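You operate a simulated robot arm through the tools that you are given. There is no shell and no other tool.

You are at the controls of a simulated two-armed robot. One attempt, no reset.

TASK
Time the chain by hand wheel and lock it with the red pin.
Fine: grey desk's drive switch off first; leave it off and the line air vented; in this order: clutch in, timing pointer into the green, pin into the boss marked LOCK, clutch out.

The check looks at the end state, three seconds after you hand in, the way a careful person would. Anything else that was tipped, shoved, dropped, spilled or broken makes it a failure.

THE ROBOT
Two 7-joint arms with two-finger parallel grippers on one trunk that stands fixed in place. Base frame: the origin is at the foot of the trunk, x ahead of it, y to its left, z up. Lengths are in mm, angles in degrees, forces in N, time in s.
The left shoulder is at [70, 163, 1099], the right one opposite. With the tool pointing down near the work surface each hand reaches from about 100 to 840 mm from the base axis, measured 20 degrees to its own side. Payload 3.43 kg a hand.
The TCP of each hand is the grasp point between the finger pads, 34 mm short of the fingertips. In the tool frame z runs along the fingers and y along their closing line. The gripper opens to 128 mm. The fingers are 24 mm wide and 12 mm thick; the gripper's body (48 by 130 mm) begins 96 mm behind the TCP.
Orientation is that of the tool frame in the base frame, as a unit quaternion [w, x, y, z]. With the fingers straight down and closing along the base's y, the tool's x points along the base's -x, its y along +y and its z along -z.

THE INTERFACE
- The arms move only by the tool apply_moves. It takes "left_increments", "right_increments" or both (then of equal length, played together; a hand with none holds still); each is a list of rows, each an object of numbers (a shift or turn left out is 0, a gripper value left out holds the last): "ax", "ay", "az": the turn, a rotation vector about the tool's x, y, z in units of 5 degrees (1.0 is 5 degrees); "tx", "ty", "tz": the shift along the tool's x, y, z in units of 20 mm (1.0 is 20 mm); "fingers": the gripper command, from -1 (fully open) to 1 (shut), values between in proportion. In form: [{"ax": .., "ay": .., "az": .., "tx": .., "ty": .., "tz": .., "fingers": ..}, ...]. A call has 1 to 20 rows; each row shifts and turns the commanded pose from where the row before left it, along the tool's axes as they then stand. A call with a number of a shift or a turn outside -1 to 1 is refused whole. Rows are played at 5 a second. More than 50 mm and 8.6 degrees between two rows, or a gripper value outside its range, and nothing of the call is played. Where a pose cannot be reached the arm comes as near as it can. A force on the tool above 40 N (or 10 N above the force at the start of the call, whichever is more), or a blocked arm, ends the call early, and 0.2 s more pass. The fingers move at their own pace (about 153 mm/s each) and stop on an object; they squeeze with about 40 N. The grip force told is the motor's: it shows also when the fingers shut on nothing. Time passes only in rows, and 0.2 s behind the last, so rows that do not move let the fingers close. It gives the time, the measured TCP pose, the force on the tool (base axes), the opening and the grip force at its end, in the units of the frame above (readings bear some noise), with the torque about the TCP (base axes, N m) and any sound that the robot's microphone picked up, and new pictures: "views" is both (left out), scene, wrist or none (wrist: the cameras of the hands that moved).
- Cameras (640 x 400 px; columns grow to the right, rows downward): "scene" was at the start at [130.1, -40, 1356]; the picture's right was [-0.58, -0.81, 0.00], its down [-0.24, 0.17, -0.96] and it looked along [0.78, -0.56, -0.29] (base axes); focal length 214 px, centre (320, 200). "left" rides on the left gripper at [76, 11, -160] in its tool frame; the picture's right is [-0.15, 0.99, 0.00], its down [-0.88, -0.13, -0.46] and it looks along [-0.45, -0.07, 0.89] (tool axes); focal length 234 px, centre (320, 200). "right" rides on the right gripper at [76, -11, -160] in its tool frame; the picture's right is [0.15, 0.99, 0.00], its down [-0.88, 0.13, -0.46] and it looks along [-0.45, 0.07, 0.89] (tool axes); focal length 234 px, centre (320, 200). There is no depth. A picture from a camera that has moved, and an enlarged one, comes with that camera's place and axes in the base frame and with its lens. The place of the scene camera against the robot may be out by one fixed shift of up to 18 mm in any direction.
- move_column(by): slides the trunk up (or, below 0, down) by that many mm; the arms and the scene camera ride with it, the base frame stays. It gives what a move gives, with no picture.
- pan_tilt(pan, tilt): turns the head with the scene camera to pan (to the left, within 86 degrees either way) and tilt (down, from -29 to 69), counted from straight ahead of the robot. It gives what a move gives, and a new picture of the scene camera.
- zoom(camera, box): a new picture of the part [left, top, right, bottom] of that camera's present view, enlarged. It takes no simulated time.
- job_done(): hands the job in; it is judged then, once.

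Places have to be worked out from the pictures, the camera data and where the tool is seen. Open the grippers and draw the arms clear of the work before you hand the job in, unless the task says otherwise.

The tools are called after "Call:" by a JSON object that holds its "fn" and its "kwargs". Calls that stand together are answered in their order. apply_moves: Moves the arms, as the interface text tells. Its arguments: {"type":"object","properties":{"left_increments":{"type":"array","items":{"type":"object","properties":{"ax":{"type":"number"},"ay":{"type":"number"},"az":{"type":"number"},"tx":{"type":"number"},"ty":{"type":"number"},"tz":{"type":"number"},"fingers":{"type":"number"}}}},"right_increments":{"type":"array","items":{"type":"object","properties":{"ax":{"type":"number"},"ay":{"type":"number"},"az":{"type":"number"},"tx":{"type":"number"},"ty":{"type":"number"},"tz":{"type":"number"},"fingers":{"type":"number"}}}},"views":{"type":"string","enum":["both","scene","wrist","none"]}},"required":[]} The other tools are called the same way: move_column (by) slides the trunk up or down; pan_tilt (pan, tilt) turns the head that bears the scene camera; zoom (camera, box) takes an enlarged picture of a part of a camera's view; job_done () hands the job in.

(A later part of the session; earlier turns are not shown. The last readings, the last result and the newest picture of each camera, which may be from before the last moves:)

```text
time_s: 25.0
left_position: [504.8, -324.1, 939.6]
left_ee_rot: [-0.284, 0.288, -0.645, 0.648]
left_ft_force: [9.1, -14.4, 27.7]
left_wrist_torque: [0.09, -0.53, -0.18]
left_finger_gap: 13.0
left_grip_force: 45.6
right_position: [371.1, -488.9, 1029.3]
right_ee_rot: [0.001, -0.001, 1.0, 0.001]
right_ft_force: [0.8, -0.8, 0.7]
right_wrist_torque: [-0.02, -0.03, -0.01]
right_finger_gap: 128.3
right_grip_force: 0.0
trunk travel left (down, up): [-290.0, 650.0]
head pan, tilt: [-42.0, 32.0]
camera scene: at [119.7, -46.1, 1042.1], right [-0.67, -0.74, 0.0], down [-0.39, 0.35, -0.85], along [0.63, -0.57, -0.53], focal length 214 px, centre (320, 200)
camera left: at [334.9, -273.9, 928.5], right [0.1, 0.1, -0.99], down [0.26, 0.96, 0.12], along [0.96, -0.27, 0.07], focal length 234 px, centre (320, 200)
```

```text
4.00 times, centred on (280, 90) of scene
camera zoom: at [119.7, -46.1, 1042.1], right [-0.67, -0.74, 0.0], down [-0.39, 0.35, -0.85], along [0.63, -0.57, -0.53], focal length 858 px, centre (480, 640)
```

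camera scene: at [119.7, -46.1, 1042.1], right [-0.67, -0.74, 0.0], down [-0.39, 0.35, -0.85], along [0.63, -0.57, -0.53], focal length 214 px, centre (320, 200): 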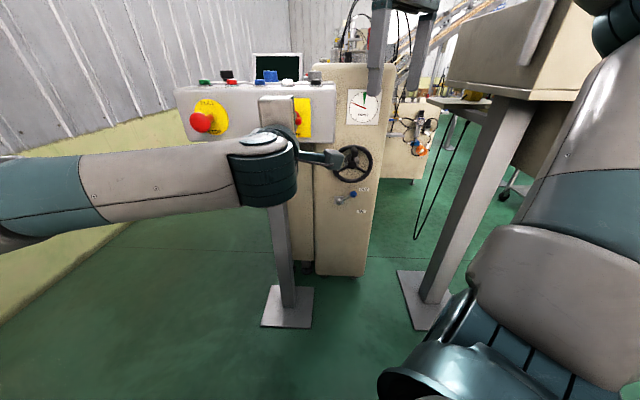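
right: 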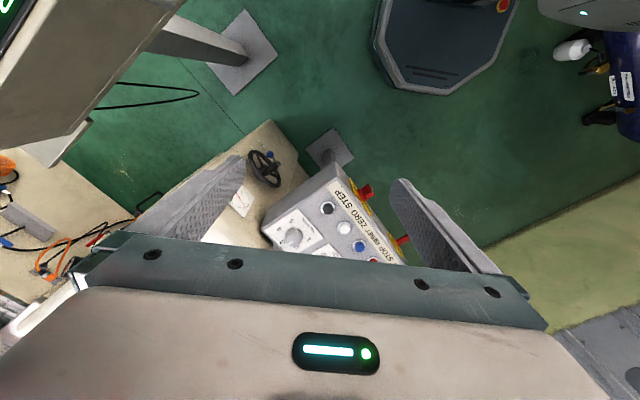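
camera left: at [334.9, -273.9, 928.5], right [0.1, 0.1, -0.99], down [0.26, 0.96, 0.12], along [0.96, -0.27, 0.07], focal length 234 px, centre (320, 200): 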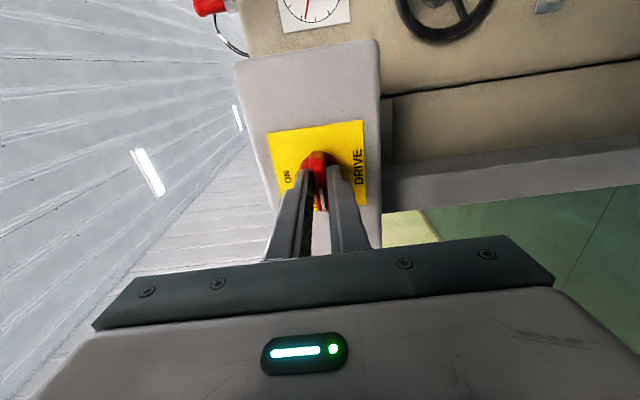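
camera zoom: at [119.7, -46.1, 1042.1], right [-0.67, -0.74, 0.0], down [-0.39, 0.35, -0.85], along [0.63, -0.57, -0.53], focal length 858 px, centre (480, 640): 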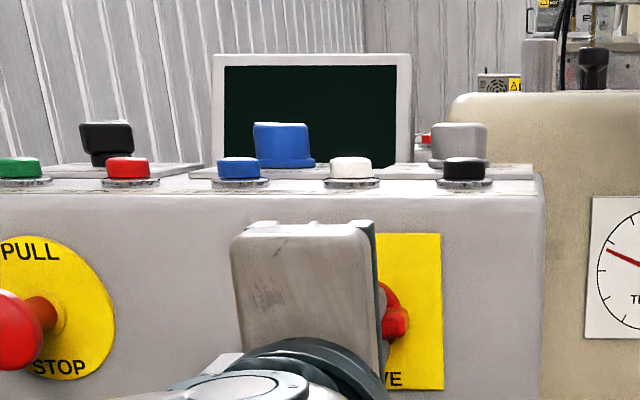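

The knob is at OFF and the force shows it's at its stop. I'll release and back the left hand off along its axis, then look.

Call:
{"fn": "apply_moves", "kwargs": {"left_increments": [{"fingers": -0.1}, {}, {}, {"tz": -1}, {"tz": -1}, {"tz": -1}, {"tz": -1}, {"tz": -1}]}}

Call:
{"fn": "zoom", "kwargs": {"camera": "left", "box": [200, 50, 440, 200]}}

```text
time_s: 26.8
left_position: [430.1, -256.5, 938.0]
left_ee_rot: [-0.284, 0.288, -0.646, 0.648]
left_ft_force: [-0.4, 0.3, 0.0]
left_wrist_torque: [-0.03, 0.01, -0.02]
left_finger_gap: 70.3
left_grip_force: 0.1
right_position: [373.1, -489.3, 1029.2]
right_ee_rot: [-0.001, -0.001, 1.0, 0.001]
right_ft_force: [-0.1, 0.1, 1.0]
right_wrist_torque: [0.0, 0.01, -0.01]
right_finger_gap: 128.1
right_grip_force: 0.0
trunk travel left (down, up): [-290.0, 650.0]
head pan, tilt: [-42.0, 32.0]
camera scene: at [120.4, -45.6, 1041.9], right [-0.67, -0.74, 0.0], down [-0.39, 0.35, -0.85], along [0.63, -0.57, -0.53], focal length 214 px, centre (320, 200)
camera left: at [261.8, -205.3, 927.1], right [0.09, 0.1, -0.99], down [0.26, 0.96, 0.12], along [0.96, -0.27, 0.06], focal length 234 px, centre (320, 200)
```

scene: 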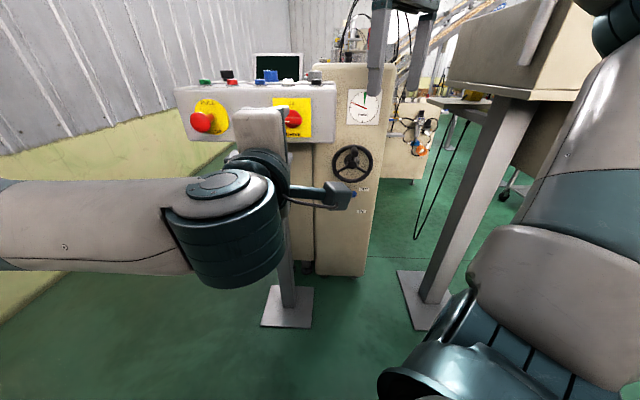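
left: 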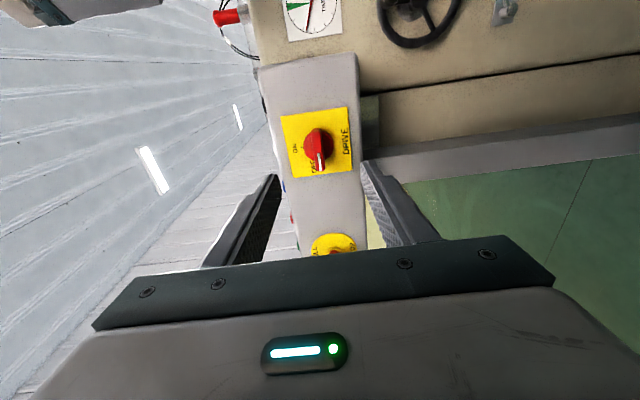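

```text
2.67 times, centred on (320, 125) of left
camera zoom: at [261.8, -205.3, 927.1], right [0.09, 0.1, -0.99], down [0.26, 0.96, 0.12], along [0.96, -0.27, 0.06], focal length 624 px, centre (320, 400)
```

zoom: 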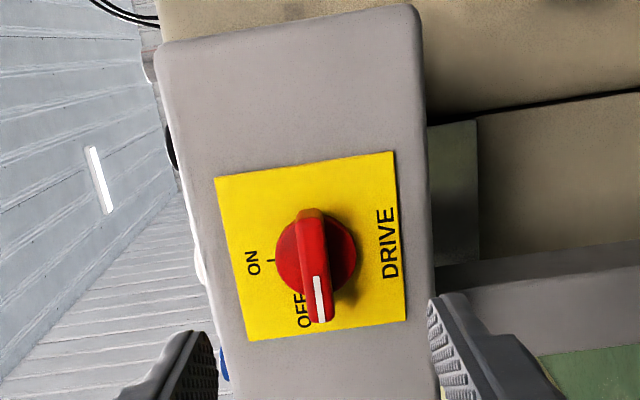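

The switch now points to OFF. I'll pull the left hand out to the left for a clear view, and turn the right hand's yaw to −42° and begin tilting it forward.

Call:
{"fn": "apply_moves", "kwargs": {"left_increments": [{"tx": -1}, {"tx": -1}, {"tx": -1}, {"tx": -1}, {"tx": -1}, {"tx": -1}, {}, {}, {}, {}, {}, {}, {}, {}, {}, {}, {}, {}], "right_increments": [{"az": 1}, {"az": 1}, {"az": 1}, {"az": 1}, {"az": 1}, {"az": 1}, {"az": 1}, {"az": 1}, {"az": 0.4}, {"ay": -1}, {"ay": -1}, {"ay": -1}, {"ay": -1}, {"ay": -1}, {"ay": -1}, {"ay": -1}, {"ay": -1}, {"ay": -1}]}}

```text
time_s: 30.6
left_position: [510.1, -169.2, 936.5]
left_ee_rot: [-0.283, 0.288, -0.646, 0.648]
left_ft_force: [-0.2, -0.7, 0.7]
left_wrist_torque: [-0.02, 0.0, 0.02]
left_finger_gap: 70.5
left_grip_force: 0.0
right_position: [371.4, -489.7, 1029.6]
right_ee_rot: [0.357, 0.33, 0.863, -0.136]
right_ft_force: [0.3, 0.6, 1.0]
right_wrist_torque: [-0.02, 0.03, -0.03]
right_finger_gap: 127.8
right_grip_force: 0.1
trunk travel left (down, up): [-290.0, 650.0]
head pan, tilt: [-42.0, 32.0]
camera scene: at [120.4, -45.6, 1041.9], right [-0.67, -0.74, 0.0], down [-0.39, 0.35, -0.85], along [0.63, -0.57, -0.53], focal length 214 px, centre (320, 200)
camera right: at [239.7, -385.9, 1088.8], right [0.58, 0.81, -0.1], down [0.31, -0.1, 0.95], along [0.75, -0.58, -0.31], focal length 234 px, centre (320, 200)
camera left: at [342.1, -117.4, 926.2], right [0.09, 0.1, -0.99], down [0.26, 0.96, 0.12], along [0.96, -0.27, 0.06], focal length 234 px, centre (320, 200)
```

scene: 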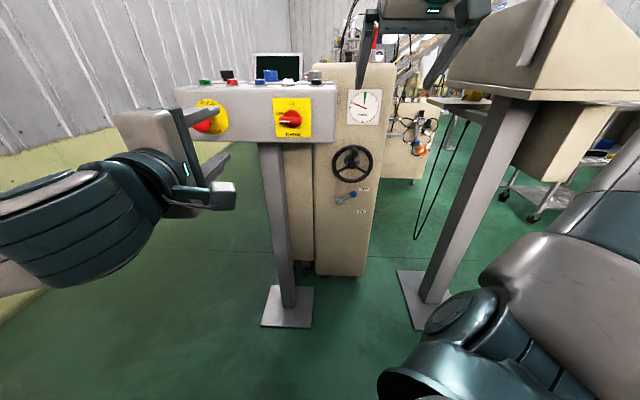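
right: 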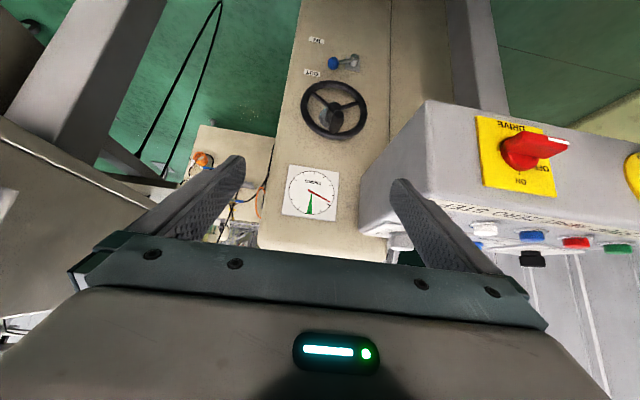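
left: 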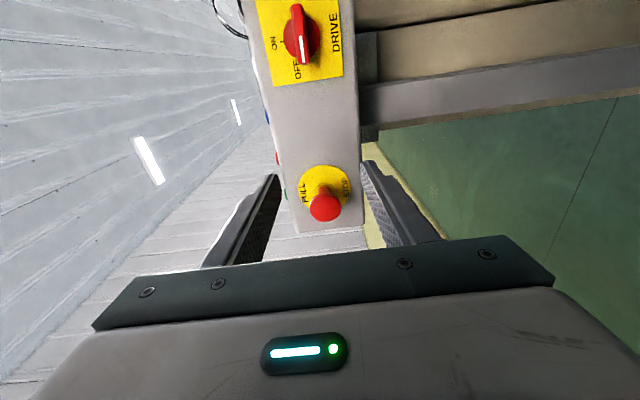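

Good view from the right hand. I'll zoom on the clutch, wheel and dial, and see the scene zoom too.

Call:
{"fn": "zoom", "kwargs": {"camera": "right", "box": [260, 20, 400, 107]}}

Call:
{"fn": "zoom", "kwargs": {"camera": "right", "box": [240, 80, 400, 240]}}

Call:
{"fn": "zoom", "kwargs": {"camera": "scene", "box": [310, 60, 410, 220]}}

```text
4.57 times, centred on (330, 64) of right
camera zoom: at [239.7, -385.9, 1088.8], right [0.58, 0.81, -0.1], down [0.31, -0.1, 0.95], along [0.75, -0.58, -0.31], focal length 1070 px, centre (274, 824)
```

zoom: 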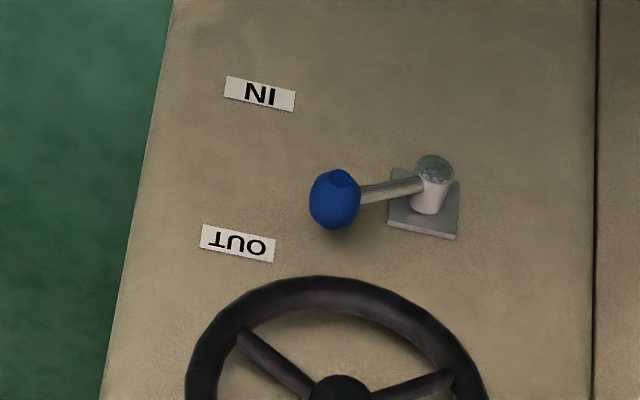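

```text
2.50 times, centred on (320, 160) of right
camera zoom: at [239.7, -385.9, 1088.8], right [0.58, 0.81, -0.1], down [0.31, -0.1, 0.95], along [0.75, -0.58, -0.31], focal length 585 px, centre (320, 300)
```

zoom: 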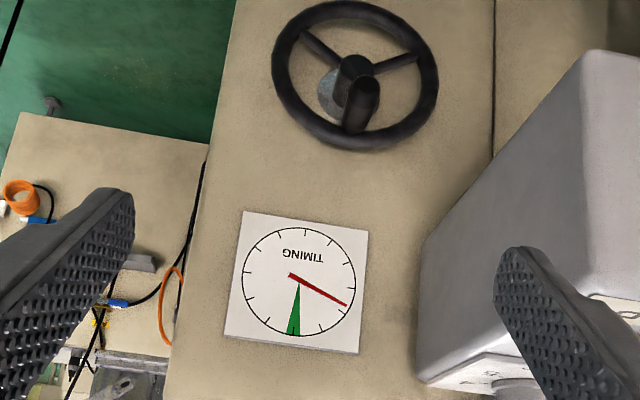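

```text
2.50 times, centred on (360, 140) of scene
camera zoom: at [120.4, -45.6, 1041.9], right [-0.67, -0.74, 0.0], down [-0.39, 0.35, -0.85], along [0.63, -0.57, -0.53], focal length 536 px, centre (220, 350)
```

zoom: 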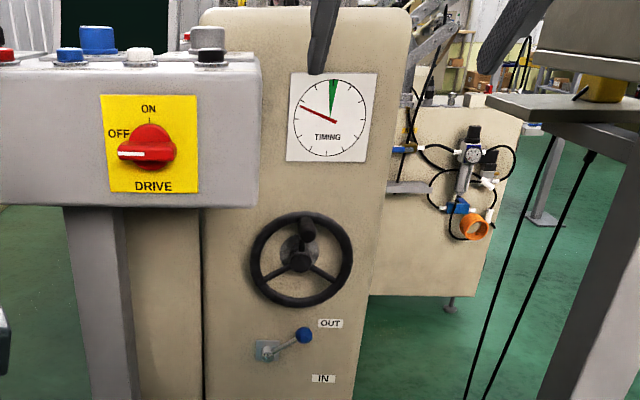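

The clutch ball is at about F 859, L 99, z 609 (lever now at OUT) and the wheel hub at F 862, L 85, z 731, with its handle at the top. I'll finish tilting the right hand to horizontal and back the left hand further from the e-stop.

Call:
{"fn": "apply_moves", "kwargs": {"left_increments": [{"tz": -0.5}, {"tz": -0.5}, {"tz": -0.5}, {"tz": -0.5}, {"tz": -0.5}, {"tz": -0.5}, {"tz": -0.5}, {"tz": -0.5}, {}], "right_increments": [{"ay": -1}, {"ay": -1}, {"ay": -1}, {"ay": -1}, {"ay": -1}, {"ay": -1}, {"ay": -1}, {"ay": -1}, {"ay": -1, "fingers": -0.3}]}}

Call:
{"fn": "move_column", "kwargs": {"by": -140}}

```text
time_s: 32.6
left_position: [451.9, -115.8, 937.9]
left_ee_rot: [0.283, -0.288, 0.647, -0.647]
left_ft_force: [0.1, 0.6, -0.1]
left_wrist_torque: [-0.01, 0.0, 0.0]
left_finger_gap: 70.4
left_grip_force: 0.0
right_position: [389.3, -502.5, 1063.9]
right_ee_rot: [0.659, 0.253, 0.661, -0.252]
right_ft_force: [0.3, -0.4, -0.5]
right_wrist_torque: [0.01, 0.02, -0.01]
right_finger_gap: 83.2
right_grip_force: 0.0
right hand out of reach, approached as far as the arm can: row 7, 8, 9
trunk travel left (down, up): [-290.0, 650.0]
head pan, tilt: [-42.0, 32.0]
camera scene: at [120.7, -45.8, 1041.8], right [-0.67, -0.74, 0.0], down [-0.39, 0.35, -0.85], along [0.63, -0.57, -0.53], focal length 214 px, centre (320, 200)
camera right: at [263.9, -404.0, 989.4], right [0.66, 0.74, -0.15], down [-0.25, 0.4, 0.88], along [0.71, -0.55, 0.45], focal length 234 px, centre (320, 200)
camera left: at [283.8, -63.8, 926.7], right [0.09, 0.1, -0.99], down [0.26, 0.96, 0.12], along [0.96, -0.27, 0.06], focal length 234 px, centre (320, 200)
```

scene: 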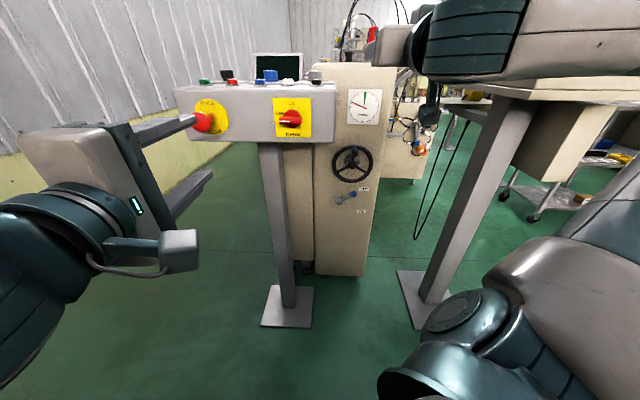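
right: 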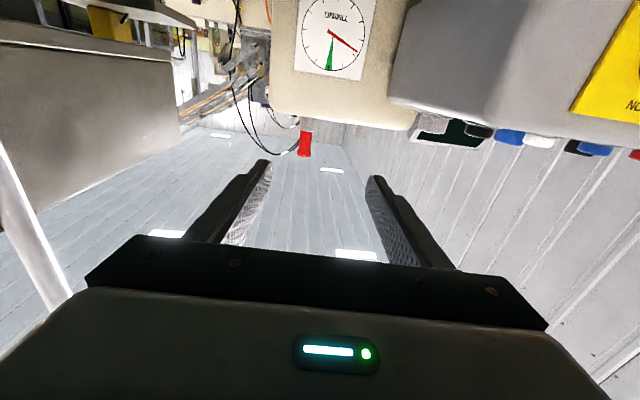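
left: 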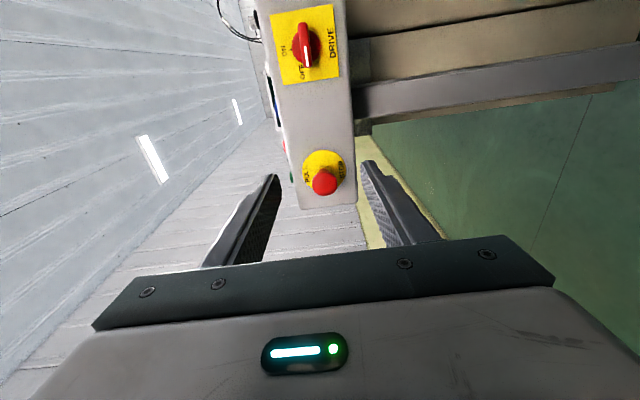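

```text
time_s: 34.3
left_position: [452.4, -116.3, 797.7]
left_ee_rot: [-0.283, 0.288, -0.646, 0.648]
left_ft_force: [-0.2, -0.2, 0.3]
left_wrist_torque: [0.02, 0.02, 0.02]
left_finger_gap: 70.3
left_grip_force: 0.1
right_position: [390.9, -501.7, 924.2]
right_ee_rot: [0.66, 0.253, 0.661, -0.253]
right_ft_force: [-0.3, 0.1, -0.1]
right_wrist_torque: [0.01, 0.0, 0.0]
right_finger_gap: 83.2
right_grip_force: 0.0
trunk travel left (down, up): [-150.0, 790.0]
head pan, tilt: [-42.0, 32.0]
```

The right arm is at its folding limit at that height; the trunk is lower now. I'll look before moving on.

Call:
{"fn": "apply_moves", "kwargs": {"right_increments": [{"tz": 0.5}]}}

Call:
{"fn": "pan_tilt", "kwargs": {"pan": -65, "tilt": 15}}

```text
time_s: 34.7
left_position: [453.4, -113.8, 797.7]
left_ee_rot: [-0.283, 0.288, -0.646, 0.647]
left_ft_force: [-0.4, 0.3, 0.2]
left_wrist_torque: [-0.02, 0.03, -0.02]
left_finger_gap: 70.3
left_grip_force: 0.1
right_position: [398.4, -510.1, 924.5]
right_ee_rot: [0.66, 0.253, 0.661, -0.252]
right_ft_force: [0.3, 0.1, -0.1]
right_wrist_torque: [-0.01, -0.01, 0.03]
right_finger_gap: 83.2
right_grip_force: 0.0
trunk travel left (down, up): [-150.0, 790.0]
head pan, tilt: [-42.0, 32.0]
camera scene: at [120.5, -45.6, 901.9], right [-0.67, -0.74, 0.0], down [-0.39, 0.35, -0.85], along [0.63, -0.57, -0.53], focal length 214 px, centre (320, 200)
camera right: at [271.0, -410.8, 849.6], right [0.66, 0.74, -0.15], down [-0.25, 0.4, 0.88], along [0.71, -0.55, 0.45], focal length 234 px, centre (320, 200)
```

scene: 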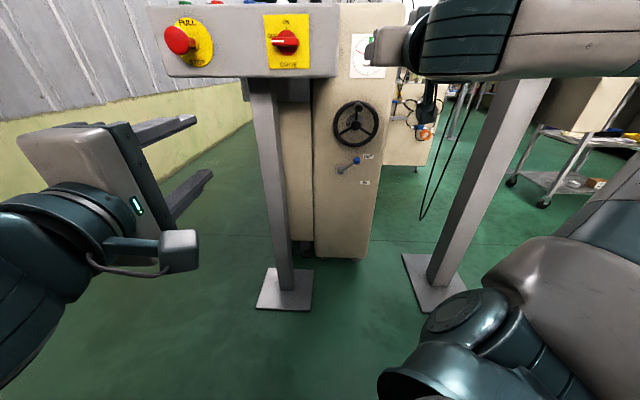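
right: 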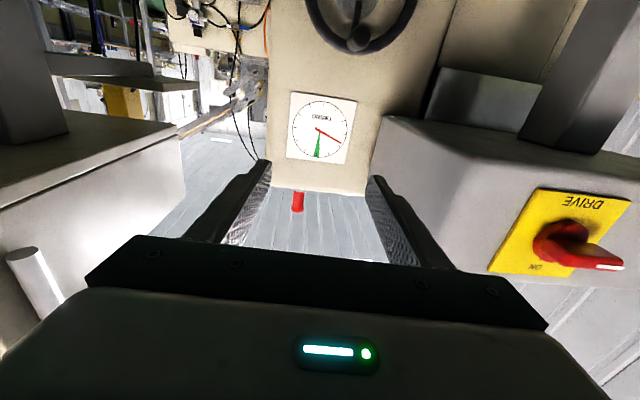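

```text
time_s: 35.5
left_position: [452.4, -115.3, 797.4]
left_ee_rot: [0.282, -0.288, 0.647, -0.647]
left_ft_force: [-0.2, -0.1, 0.4]
left_wrist_torque: [-0.01, 0.03, 0.04]
left_finger_gap: 70.4
left_grip_force: 0.1
right_position: [398.4, -510.1, 923.3]
right_ee_rot: [0.659, 0.253, 0.661, -0.252]
right_ft_force: [-0.1, 0.0, 0.4]
right_wrist_torque: [-0.01, -0.01, 0.01]
right_finger_gap: 83.1
right_grip_force: 0.0
trunk travel left (down, up): [-150.0, 790.0]
head pan, tilt: [-65.0, 15.0]
camera scene: at [93.5, -70.3, 929.1], right [-0.91, -0.42, 0.0], down [-0.11, 0.24, -0.97], along [0.41, -0.87, -0.26], focal length 214 px, centre (320, 200)
```

scene: 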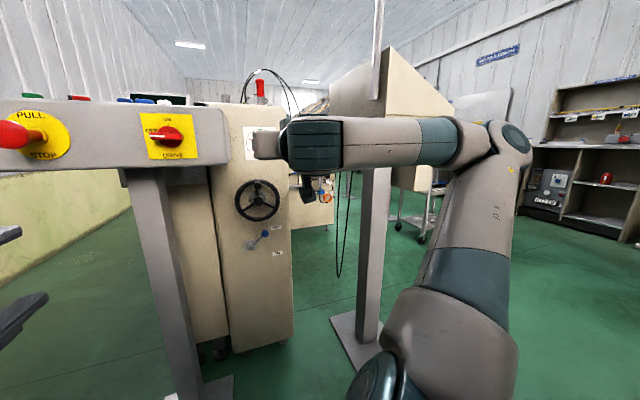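

The forearm clears the table box behind it. I'll roll the right hand 90° so the fingers close vertically, for caging the clutch ball.

Call:
{"fn": "apply_moves", "kwargs": {"right_increments": [{"az": -1, "tz": 0.15}, {"az": -1, "tz": 0.15}, {"az": -1, "tz": 0.15}, {"az": -1, "tz": 0.15}, {"az": -1, "tz": 0.15}, {"az": -1, "tz": 0.15}, {"az": -1, "tz": 0.15}, {"az": -1, "tz": 0.15}, {"az": -1, "tz": 0.15}, {"az": -1, "tz": 0.15}, {"az": -1, "tz": 0.15}, {"az": -1, "tz": 0.15}, {"az": -1, "tz": 0.15}, {"az": -1, "tz": 0.15}, {"az": -1, "tz": 0.15}, {"az": -1, "tz": 0.15}, {"az": -1, "tz": 0.15}, {"az": -1, "tz": 0.15}]}}

```text
time_s: 39.3
left_position: [454.7, -114.4, 797.9]
left_ee_rot: [0.282, -0.288, 0.647, -0.647]
left_ft_force: [0.1, -0.1, 0.0]
left_wrist_torque: [0.03, -0.01, 0.0]
left_finger_gap: 70.5
left_grip_force: 0.1
right_position: [438.4, -544.9, 924.0]
right_ee_rot: [0.288, -0.289, 0.646, -0.645]
right_ft_force: [0.5, -0.3, -0.4]
right_wrist_torque: [0.03, 0.01, -0.01]
right_finger_gap: 83.0
right_grip_force: 0.2
trunk travel left (down, up): [-150.0, 790.0]
head pan, tilt: [-65.0, 15.0]
camera scene: at [93.4, -70.3, 929.2], right [-0.91, -0.42, 0.0], down [-0.11, 0.23, -0.97], along [0.41, -0.88, -0.26], focal length 214 px, centre (320, 200)
camera right: at [268.5, -494.6, 936.7], right [-0.1, -0.11, -0.99], down [0.25, 0.96, -0.13], along [0.96, -0.26, -0.07], focal length 234 px, centre (320, 200)
```

scene: 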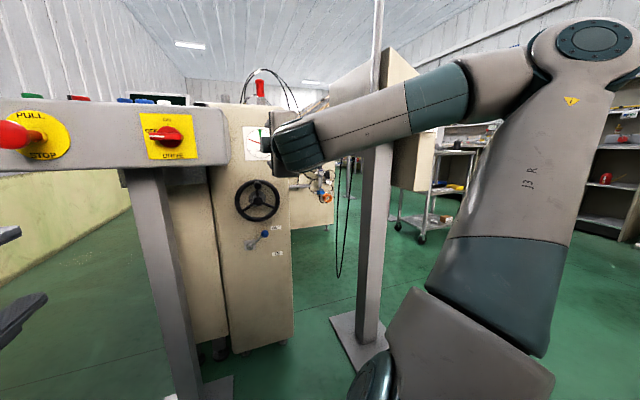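
right: 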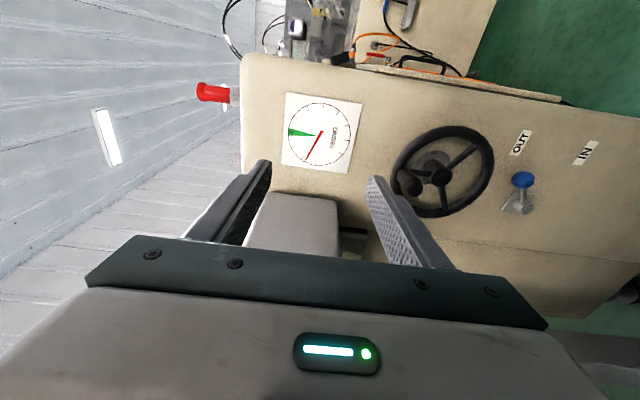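

Orientation is good and I can see dial, wheel and clutch. I'll lower the hand about 300 mm at this standoff (tips at F≈724, in front of the wheel handle at 796).

Call:
{"fn": "apply_moves", "kwargs": {"right_increments": [{"ty": 1}, {"ty": 1}, {"ty": 1}, {"ty": 1}, {"ty": 1}, {"ty": 1}, {"ty": 1}, {"ty": 1}, {"ty": 1}, {"ty": 1}, {"ty": 1}, {"ty": 1}, {"ty": 1}, {"ty": 1}, {"ty": 1}]}}

Call:
{"fn": "zoom", "kwargs": {"camera": "right", "box": [200, 80, 440, 230]}}

```text
time_s: 42.5
left_position: [452.4, -114.4, 797.1]
left_ee_rot: [-0.283, 0.288, -0.646, 0.648]
left_ft_force: [-0.7, 0.8, -0.3]
left_wrist_torque: [-0.03, -0.01, -0.01]
left_finger_gap: 70.4
left_grip_force: 0.1
right_position: [489.8, -576.9, 744.2]
right_ee_rot: [0.285, -0.287, 0.65, -0.643]
right_ft_force: [-0.1, -0.3, 0.0]
right_wrist_torque: [0.02, -0.01, 0.01]
right_finger_gap: 83.3
right_grip_force: 0.1
right hand out of reach, approached as far as the arm can: row 4, 5, 6, 7, 8, 9, 10, 11, 12, 13, 14, 15
trunk travel left (down, up): [-150.0, 790.0]
head pan, tilt: [-65.0, 15.0]
camera scene: at [93.4, -70.3, 929.2], right [-0.91, -0.42, 0.0], down [-0.11, 0.23, -0.97], along [0.41, -0.88, -0.26], focal length 214 px, centre (320, 200)
camera right: at [319.4, -524.9, 758.5], right [-0.11, -0.1, -0.99], down [0.25, 0.96, -0.12], along [0.96, -0.26, -0.08], focal length 234 px, centre (320, 200)
```

scene: 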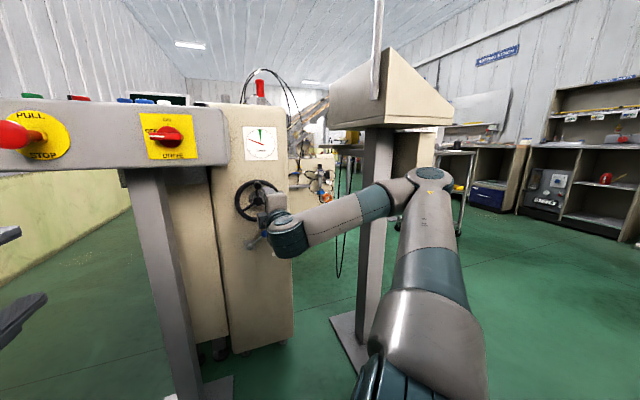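
right: 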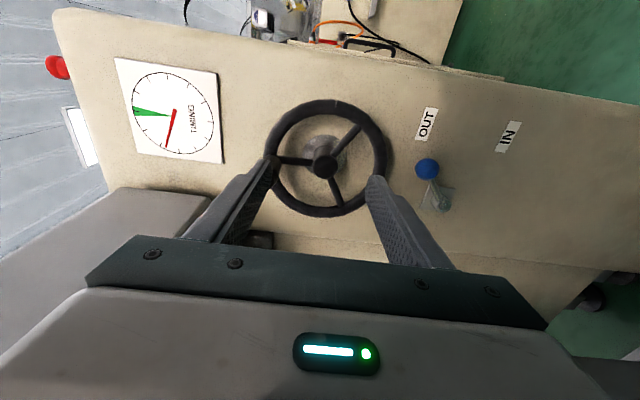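

```text
2.67 times, centred on (320, 155) of right
camera zoom: at [319.4, -524.9, 758.5], right [-0.11, -0.1, -0.99], down [0.25, 0.96, -0.12], along [0.96, -0.26, -0.08], focal length 624 px, centre (320, 320)
```

zoom: 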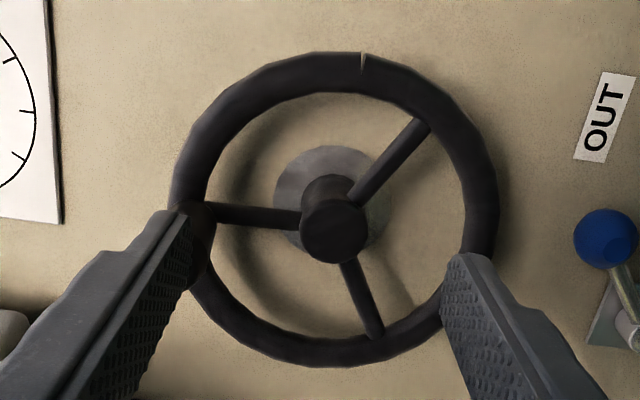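

The arm could only reach z=744 and drifted forward to F≈750, with tips at 784, just short of the wheel handle. Lowering the trunk 135 mm takes the hand straight down, away from the handle, to ball height.

Call:
{"fn": "move_column", "kwargs": {"by": -135}}

Call:
{"fn": "pan_tilt", "kwargs": {"pan": -45, "tilt": 10}}

Call:
{"fn": "apply_moves", "kwargs": {"right_increments": [{}], "views": "wrist"}}

Call:
{"fn": "zoom", "kwargs": {"camera": "right", "box": [200, 80, 440, 230]}}

```text
time_s: 44.2
left_position: [452.9, -114.4, 662.4]
left_ee_rot: [-0.283, 0.288, -0.647, 0.647]
left_ft_force: [-0.3, -0.2, 0.4]
left_wrist_torque: [0.01, 0.02, -0.02]
left_finger_gap: 70.7
left_grip_force: 0.1
right_position: [490.0, -575.8, 609.4]
right_ee_rot: [0.286, -0.288, 0.65, -0.643]
right_ft_force: [0.0, 0.6, -0.4]
right_wrist_torque: [0.02, 0.0, 0.04]
right_finger_gap: 83.2
right_grip_force: 0.0
trunk travel left (down, up): [-15.0, 925.0]
head pan, tilt: [-65.0, 15.0]
```

```text
time_s: 45.0
left_position: [452.3, -114.8, 662.7]
left_ee_rot: [-0.282, 0.288, -0.647, 0.647]
left_ft_force: [0.8, -0.5, -1.1]
left_wrist_torque: [0.04, 0.02, 0.0]
left_finger_gap: 70.4
left_grip_force: 0.1
right_position: [489.2, -574.9, 609.5]
right_ee_rot: [0.286, -0.288, 0.65, -0.642]
right_ft_force: [0.5, -0.1, 0.3]
right_wrist_torque: [0.0, 0.0, -0.01]
right_finger_gap: 83.1
right_grip_force: 0.1
trunk travel left (down, up): [-15.0, 925.0]
head pan, tilt: [-45.0, 10.0]
camera scene: at [119.6, -51.5, 802.3], right [-0.71, -0.71, 0.0], down [-0.12, 0.12, -0.98], along [0.7, -0.7, -0.17], focal length 214 px, centre (320, 200)
```

scene: 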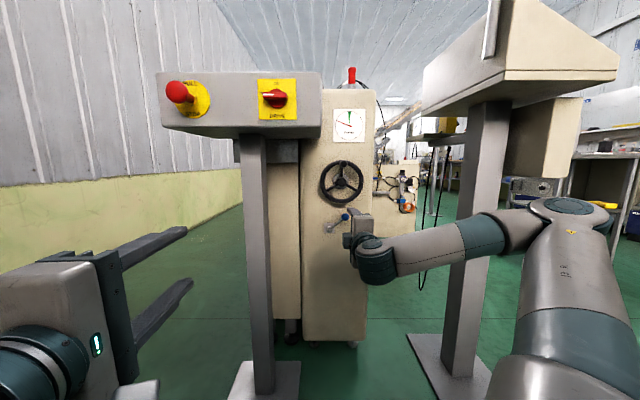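

```text
time_s: 45.4
left_position: [453.3, -114.5, 662.4]
left_ee_rot: [-0.283, 0.288, -0.646, 0.648]
left_ft_force: [0.3, 0.0, -0.1]
left_wrist_torque: [0.0, 0.0, 0.02]
left_finger_gap: 70.5
left_grip_force: 0.1
right_position: [487.8, -574.5, 609.4]
right_ee_rot: [0.286, -0.288, 0.65, -0.642]
right_ft_force: [-0.8, 0.3, 0.2]
right_wrist_torque: [0.01, 0.0, 0.01]
right_finger_gap: 83.2
right_grip_force: 0.1
trunk travel left (down, up): [-15.0, 925.0]
head pan, tilt: [-45.0, 10.0]
camera right: at [319.4, -524.9, 623.5], right [-0.11, -0.1, -0.99], down [0.25, 0.96, -0.12], along [0.96, -0.26, -0.08], focal length 234 px, centre (320, 200)
```

right: 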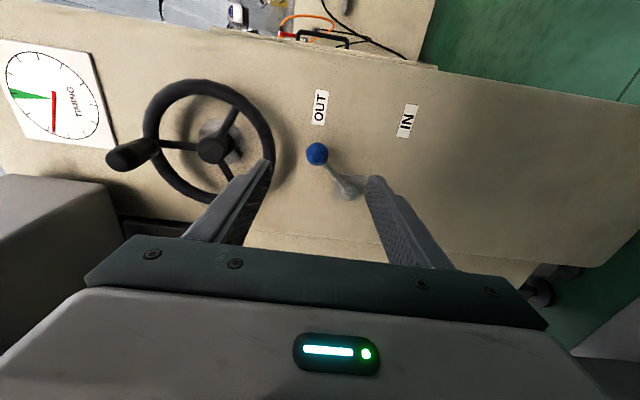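

```text
2.67 times, centred on (320, 155) of right
camera zoom: at [319.4, -524.9, 623.5], right [-0.11, -0.1, -0.99], down [0.25, 0.96, -0.12], along [0.96, -0.26, -0.08], focal length 624 px, centre (320, 320)
```

zoom: 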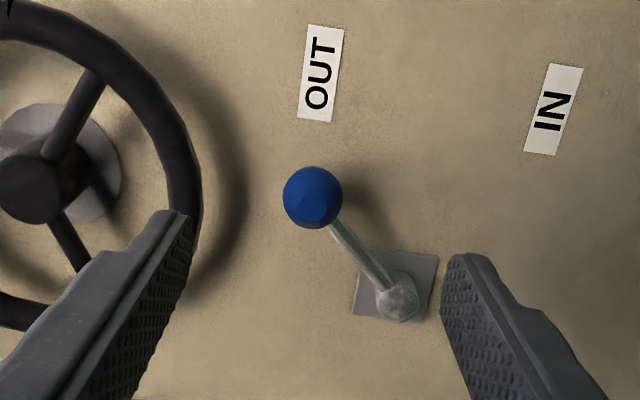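

Now the geometry is clear: ball at about (F 862, L 98, z 611), pivot near (L 55, z 560), so the lever must swing from about +48° to −48°. I'll narrow the gap to 56 mm, shift 10 mm right and advance with the fingers above and below the ball.

Call:
{"fn": "apply_moves", "kwargs": {"right_increments": [{"fingers": 0.125, "tx": 0.5, "ty": 0.17}, {"tz": 0.8}, {"tz": 0.8}, {"tz": 0.8}], "views": "wrist"}}

Call:
{"fn": "zoom", "kwargs": {"camera": "right", "box": [200, 80, 440, 230]}}

```text
time_s: 46.4
left_position: [451.9, -115.7, 664.2]
left_ee_rot: [-0.282, 0.287, -0.647, 0.648]
left_ft_force: [-0.4, -0.6, 0.3]
left_wrist_torque: [0.02, -0.02, -0.03]
left_finger_gap: 70.8
left_grip_force: 0.0
right_position: [517.2, -606.4, 614.9]
right_ee_rot: [0.284, -0.288, 0.655, -0.639]
right_ft_force: [0.0, 0.4, 0.1]
right_wrist_torque: [0.04, 0.08, -0.04]
right_finger_gap: 56.1
right_grip_force: 0.0
right hand out of reach, approached as far as the arm can: row 1, 3, 4
trunk travel left (down, up): [-15.0, 925.0]
head pan, tilt: [-45.0, 10.0]
camera right: at [347.6, -554.9, 629.7], right [-0.11, -0.09, -0.99], down [0.25, 0.96, -0.12], along [0.96, -0.26, -0.09], focal length 234 px, centre (320, 200)
```

right: 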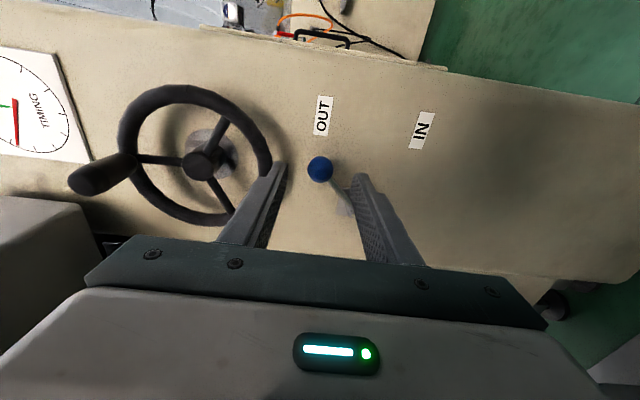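

```text
2.67 times, centred on (320, 155) of right
camera zoom: at [347.6, -554.9, 629.7], right [-0.11, -0.09, -0.99], down [0.25, 0.96, -0.12], along [0.96, -0.26, -0.09], focal length 624 px, centre (320, 320)
```

zoom: 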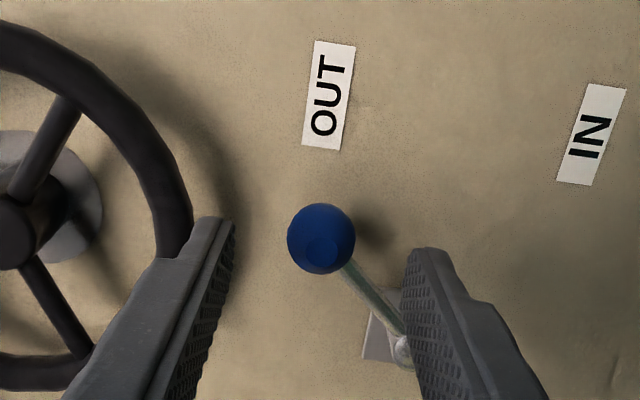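

The wrist is again near a limit when level and low. Pitching the tool 30° downward raises the wrist and should free it; I'll back off 20 mm first, then pitch.

Call:
{"fn": "apply_moves", "kwargs": {"right_increments": [{"tz": -1}, {"ax": -1}, {"ax": -1}, {"ax": -1}, {"ax": -1}, {"ax": -1}, {"ax": -1}]}}

Call:
{"fn": "zoom", "kwargs": {"camera": "right", "box": [200, 80, 440, 230]}}

```text
time_s: 48.0
left_position: [453.1, -114.7, 663.2]
left_ee_rot: [0.283, -0.288, 0.647, -0.647]
left_ft_force: [-0.5, -0.6, 0.0]
left_wrist_torque: [0.03, 0.02, 0.01]
left_finger_gap: 70.5
left_grip_force: 0.0
right_position: [503.2, -590.7, 614.9]
right_ee_rot: [0.202, -0.352, 0.794, -0.452]
right_ft_force: [0.3, -0.4, 0.0]
right_wrist_torque: [-0.02, 0.01, 0.03]
right_finger_gap: 56.1
right_grip_force: 0.0
trunk travel left (down, up): [-15.0, 925.0]
head pan, tilt: [-45.0, 10.0]
camera scene: at [119.7, -51.4, 802.3], right [-0.71, -0.71, 0.0], down [-0.12, 0.12, -0.98], along [0.7, -0.7, -0.17], focal length 214 px, centre (320, 200)
camera right: at [353.9, -559.2, 707.2], right [-0.47, 0.23, -0.85], down [0.25, 0.96, 0.12], along [0.85, -0.16, -0.51], focal length 234 px, centre (320, 200)
```

scene: 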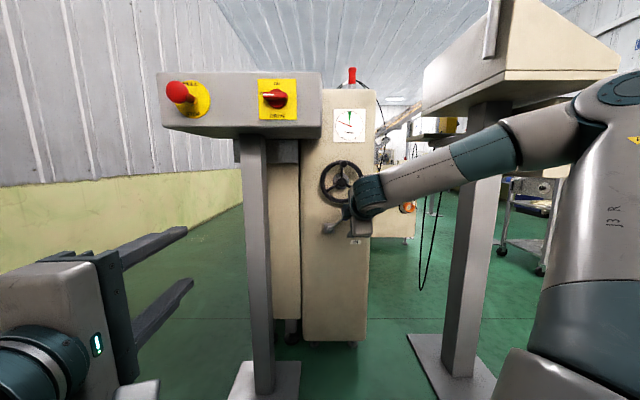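
right: 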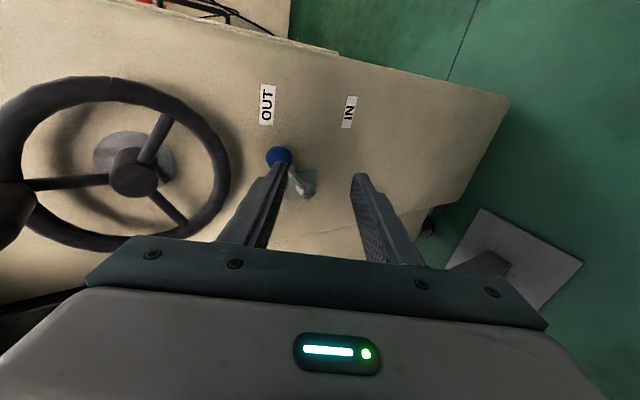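

```text
2.67 times, centred on (320, 155) of right
camera zoom: at [353.9, -559.2, 707.2], right [-0.47, 0.23, -0.85], down [0.25, 0.96, 0.12], along [0.85, -0.16, -0.51], focal length 624 px, centre (320, 320)
```

zoom: 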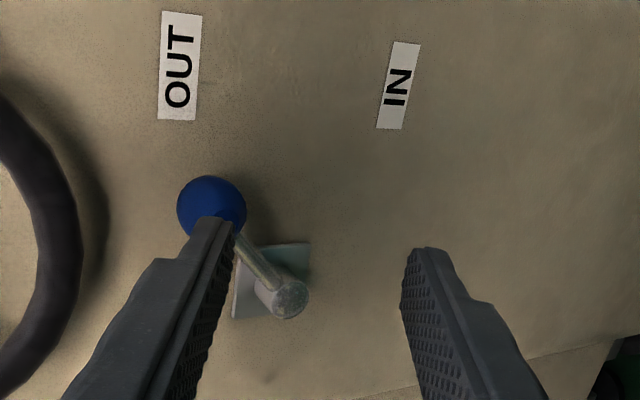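

Pitched 30° fine. I'll shift up-tool by 41 mm with a 40 mm gap so the ball sits between the fingers, and then advance about 52 mm in small steps.

Call:
{"fn": "apply_moves", "kwargs": {"right_increments": [{"ty": -0.7, "tx": 0.4, "fingers": 0.375}, {"ty": -0.7}, {"ty": -0.65}, {"tz": 0.7}, {"tz": 0.7}], "views": "wrist"}}

Call:
{"fn": "zoom", "kwargs": {"camera": "right", "box": [200, 80, 440, 230]}}

```text
time_s: 49.2
left_position: [452.4, -115.4, 662.1]
left_ee_rot: [-0.282, 0.288, -0.646, 0.648]
left_ft_force: [0.3, 0.4, -0.3]
left_wrist_torque: [0.0, 0.05, 0.03]
left_finger_gap: 70.4
left_grip_force: 0.1
right_position: [531.1, -624.6, 625.2]
right_ee_rot: [0.202, -0.351, 0.794, -0.453]
right_ft_force: [0.2, 0.1, 1.0]
right_wrist_torque: [0.01, 0.0, -0.01]
right_finger_gap: 39.8
right_grip_force: 0.1
right hand out of reach, approached as far as the arm can: row 3
trunk travel left (down, up): [-15.0, 925.0]
head pan, tilt: [-45.0, 10.0]
camera right: at [382.1, -591.8, 718.2], right [-0.47, 0.23, -0.85], down [0.25, 0.96, 0.12], along [0.85, -0.16, -0.51], focal length 234 px, centre (320, 200)
```

right: 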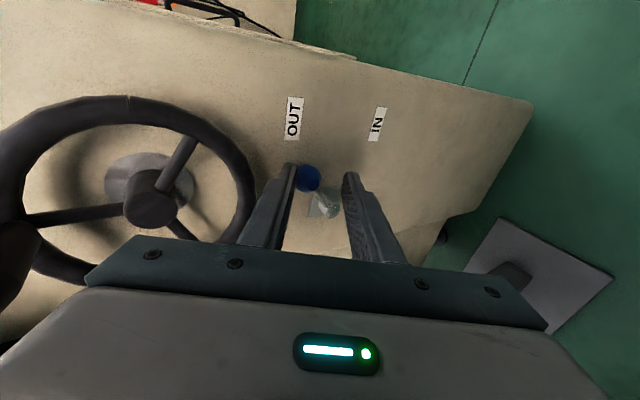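

```text
2.67 times, centred on (320, 155) of right
camera zoom: at [382.1, -591.8, 718.2], right [-0.47, 0.23, -0.85], down [0.25, 0.96, 0.12], along [0.85, -0.16, -0.51], focal length 624 px, centre (320, 320)
```

zoom: 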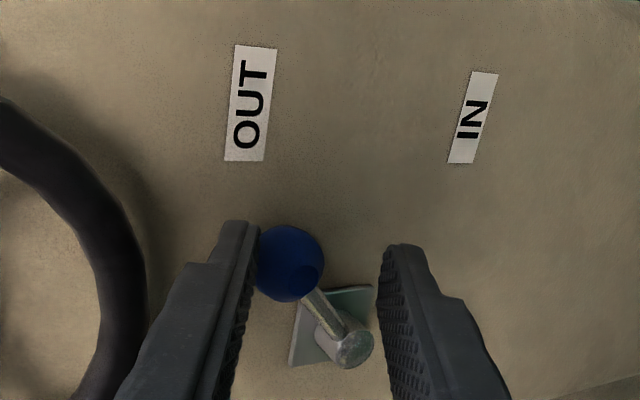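

The ball's top edge is still about level with the upper finger's inner face, so I'll shift 10 mm more up-tool, then advance 20 mm.

Call:
{"fn": "apply_moves", "kwargs": {"right_increments": [{"ty": -0.5}, {"tz": 0.5}, {"tz": 0.4}], "views": "wrist"}}

Call:
{"fn": "zoom", "kwargs": {"camera": "right", "box": [200, 80, 440, 230]}}

```text
time_s: 50.0
left_position: [453.4, -114.0, 662.4]
left_ee_rot: [-0.283, 0.288, -0.646, 0.648]
left_ft_force: [0.4, -0.2, -0.6]
left_wrist_torque: [-0.01, -0.04, 0.02]
left_finger_gap: 70.3
left_grip_force: 0.2
right_position: [546.9, -639.3, 626.7]
right_ee_rot: [0.201, -0.352, 0.794, -0.453]
right_ft_force: [0.1, 0.2, 0.6]
right_wrist_torque: [0.02, -0.01, 0.0]
right_finger_gap: 39.8
right_grip_force: 0.0
trunk travel left (down, up): [-15.0, 925.0]
head pan, tilt: [-45.0, 10.0]
camera right: at [397.8, -606.9, 718.2], right [-0.47, 0.23, -0.85], down [0.25, 0.96, 0.12], along [0.85, -0.16, -0.51], focal length 234 px, centre (320, 200)
```

right: 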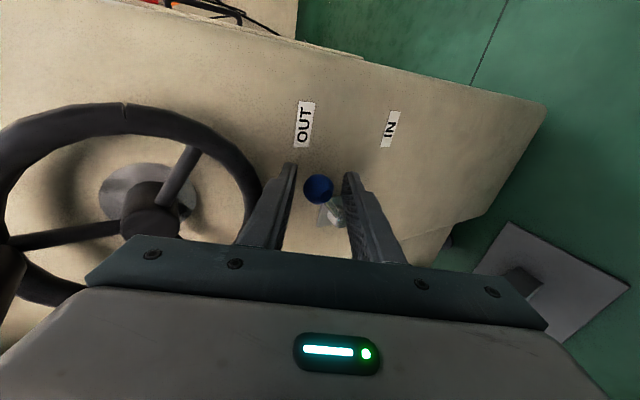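

```text
2.67 times, centred on (320, 155) of right
camera zoom: at [397.8, -606.9, 718.2], right [-0.47, 0.23, -0.85], down [0.25, 0.96, 0.12], along [0.85, -0.16, -0.51], focal length 624 px, centre (320, 320)
```

zoom: 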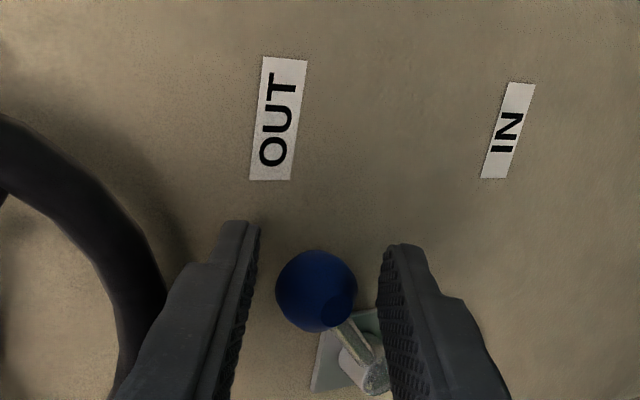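

The ball is centred between the fingers. I'll go in 6 mm more, then push straight down 60 mm in 10 mm steps with the upper finger.

Call:
{"fn": "apply_moves", "kwargs": {"right_increments": [{"tz": 0.3}, {"tz": 0.2545, "ty": 0.43}, {"tz": 0.2545, "ty": 0.43}, {"tz": 0.2545, "ty": 0.43}, {"tz": 0.2545, "ty": 0.43}, {"tz": 0.2545, "ty": 0.43}, {"tz": 0.2545, "ty": 0.43}], "views": "wrist"}}

Call:
{"fn": "zoom", "kwargs": {"camera": "right", "box": [200, 80, 440, 230]}}

```text
time_s: 51.6
left_position: [453.0, -115.6, 663.2]
left_ee_rot: [-0.282, 0.288, -0.646, 0.648]
left_ft_force: [0.2, -0.6, -0.7]
left_wrist_torque: [-0.03, 0.01, -0.01]
left_finger_gap: 70.3
left_grip_force: 0.1
right_position: [551.3, -641.1, 564.1]
right_ee_rot: [0.201, -0.352, 0.795, -0.452]
right_ft_force: [0.8, -0.1, 0.4]
right_wrist_torque: [-0.02, 0.01, 0.0]
right_finger_gap: 39.8
right_grip_force: 0.2
trunk travel left (down, up): [-15.0, 925.0]
head pan, tilt: [-45.0, 10.0]
camera right: at [401.4, -609.9, 655.7], right [-0.47, 0.23, -0.85], down [0.25, 0.96, 0.12], along [0.85, -0.16, -0.51], focal length 234 px, centre (320, 200)
```

right: 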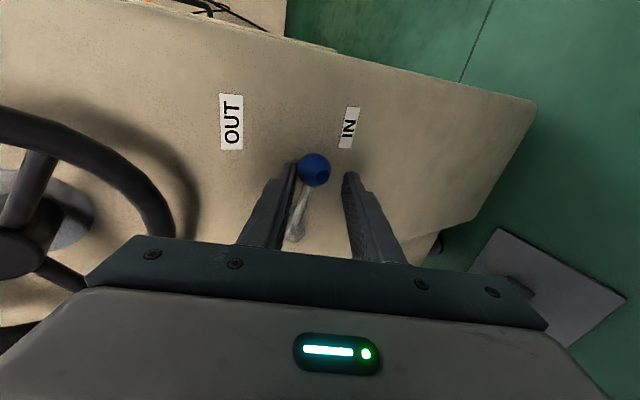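

```text
2.67 times, centred on (320, 155) of right
camera zoom: at [401.4, -609.9, 655.7], right [-0.47, 0.23, -0.85], down [0.25, 0.96, 0.12], along [0.85, -0.16, -0.51], focal length 624 px, centre (320, 320)
```

zoom: 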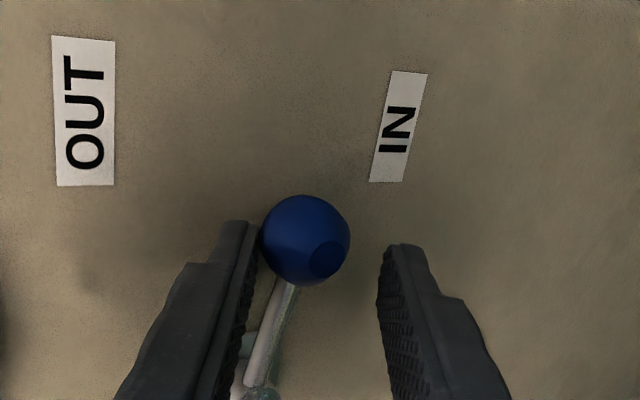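

The lever is following the finger smoothly and is near horizontal. I'll continue down 50 mm.

Call:
{"fn": "apply_moves", "kwargs": {"right_increments": [{"tz": 0.2545, "ty": 0.43}, {"tz": 0.2545, "ty": 0.43}, {"tz": 0.2545, "ty": 0.43}, {"tz": 0.2545, "ty": 0.43}, {"tz": 0.2545, "ty": 0.43}], "views": "wrist"}}

Call:
{"fn": "zoom", "kwargs": {"camera": "right", "box": [200, 80, 440, 230]}}

```text
time_s: 52.8
left_position: [452.8, -113.9, 662.6]
left_ee_rot: [-0.283, 0.288, -0.647, 0.647]
left_ft_force: [0.7, -0.3, 0.3]
left_wrist_torque: [-0.01, 0.01, 0.05]
left_finger_gap: 70.5
left_grip_force: 0.1
right_position: [550.5, -642.1, 513.3]
right_ee_rot: [0.202, -0.352, 0.794, -0.452]
right_ft_force: [0.6, 0.1, 0.6]
right_wrist_torque: [-0.01, 0.01, 0.02]
right_finger_gap: 40.4
right_grip_force: 0.1
trunk travel left (down, up): [-15.0, 925.0]
head pan, tilt: [-45.0, 10.0]
camera right: at [401.9, -610.4, 604.8], right [-0.47, 0.23, -0.85], down [0.25, 0.96, 0.12], along [0.85, -0.16, -0.51], focal length 234 px, centre (320, 200)
```

right: 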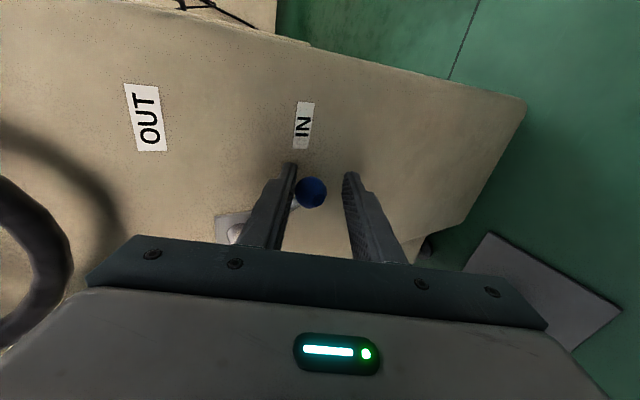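

```text
2.67 times, centred on (320, 155) of right
camera zoom: at [401.9, -610.4, 604.8], right [-0.47, 0.23, -0.85], down [0.25, 0.96, 0.12], along [0.85, -0.16, -0.51], focal length 624 px, centre (320, 320)
```

zoom: 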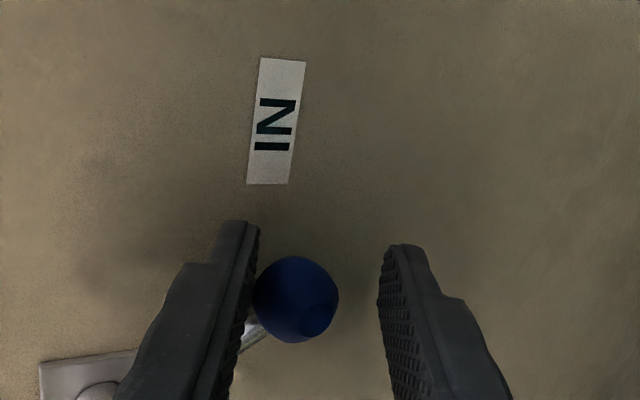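

The ball is now level with IN at about z 507. I'll ease down in small steps until I feel the stop.

Call:
{"fn": "apply_moves", "kwargs": {"right_increments": [{"tz": 0.127, "ty": 0.215}, {"tz": 0.127, "ty": 0.215}, {}], "views": "wrist"}}

Call:
{"fn": "zoom", "kwargs": {"camera": "right", "box": [200, 80, 440, 230]}}

```text
time_s: 53.6
left_position: [451.4, -114.3, 664.0]
left_ee_rot: [-0.283, 0.287, -0.646, 0.648]
left_ft_force: [0.6, 0.8, -0.1]
left_wrist_torque: [-0.02, -0.01, 0.01]
left_finger_gap: 70.8
left_grip_force: 0.0
right_position: [551.6, -642.8, 507.7]
right_ee_rot: [0.202, -0.351, 0.794, -0.454]
right_ft_force: [2.4, -1.0, 13.2]
right_wrist_torque: [-0.07, -0.35, 0.01]
right_finger_gap: 47.9
right_grip_force: 6.6
trunk travel left (down, up): [-15.0, 925.0]
head pan, tilt: [-45.0, 10.0]
camera right: at [401.3, -609.9, 597.5], right [-0.47, 0.23, -0.85], down [0.25, 0.96, 0.12], along [0.85, -0.16, -0.51], focal length 234 px, centre (320, 200)
```

right: 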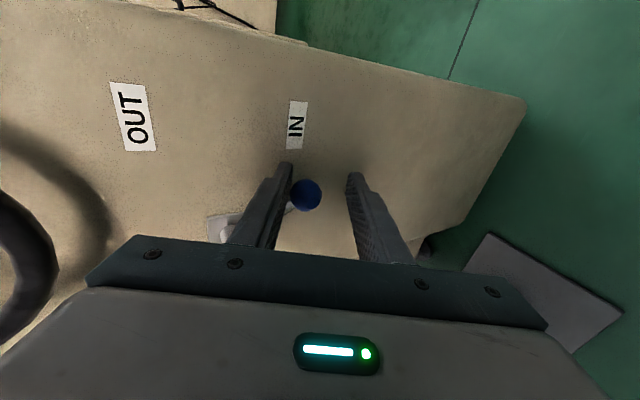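

```text
2.67 times, centred on (320, 155) of right
camera zoom: at [401.3, -609.9, 597.5], right [-0.47, 0.23, -0.85], down [0.25, 0.96, 0.12], along [0.85, -0.16, -0.51], focal length 624 px, centre (320, 320)
```

zoom: 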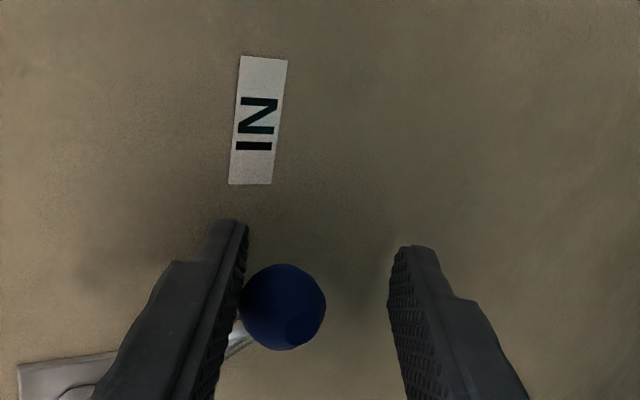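

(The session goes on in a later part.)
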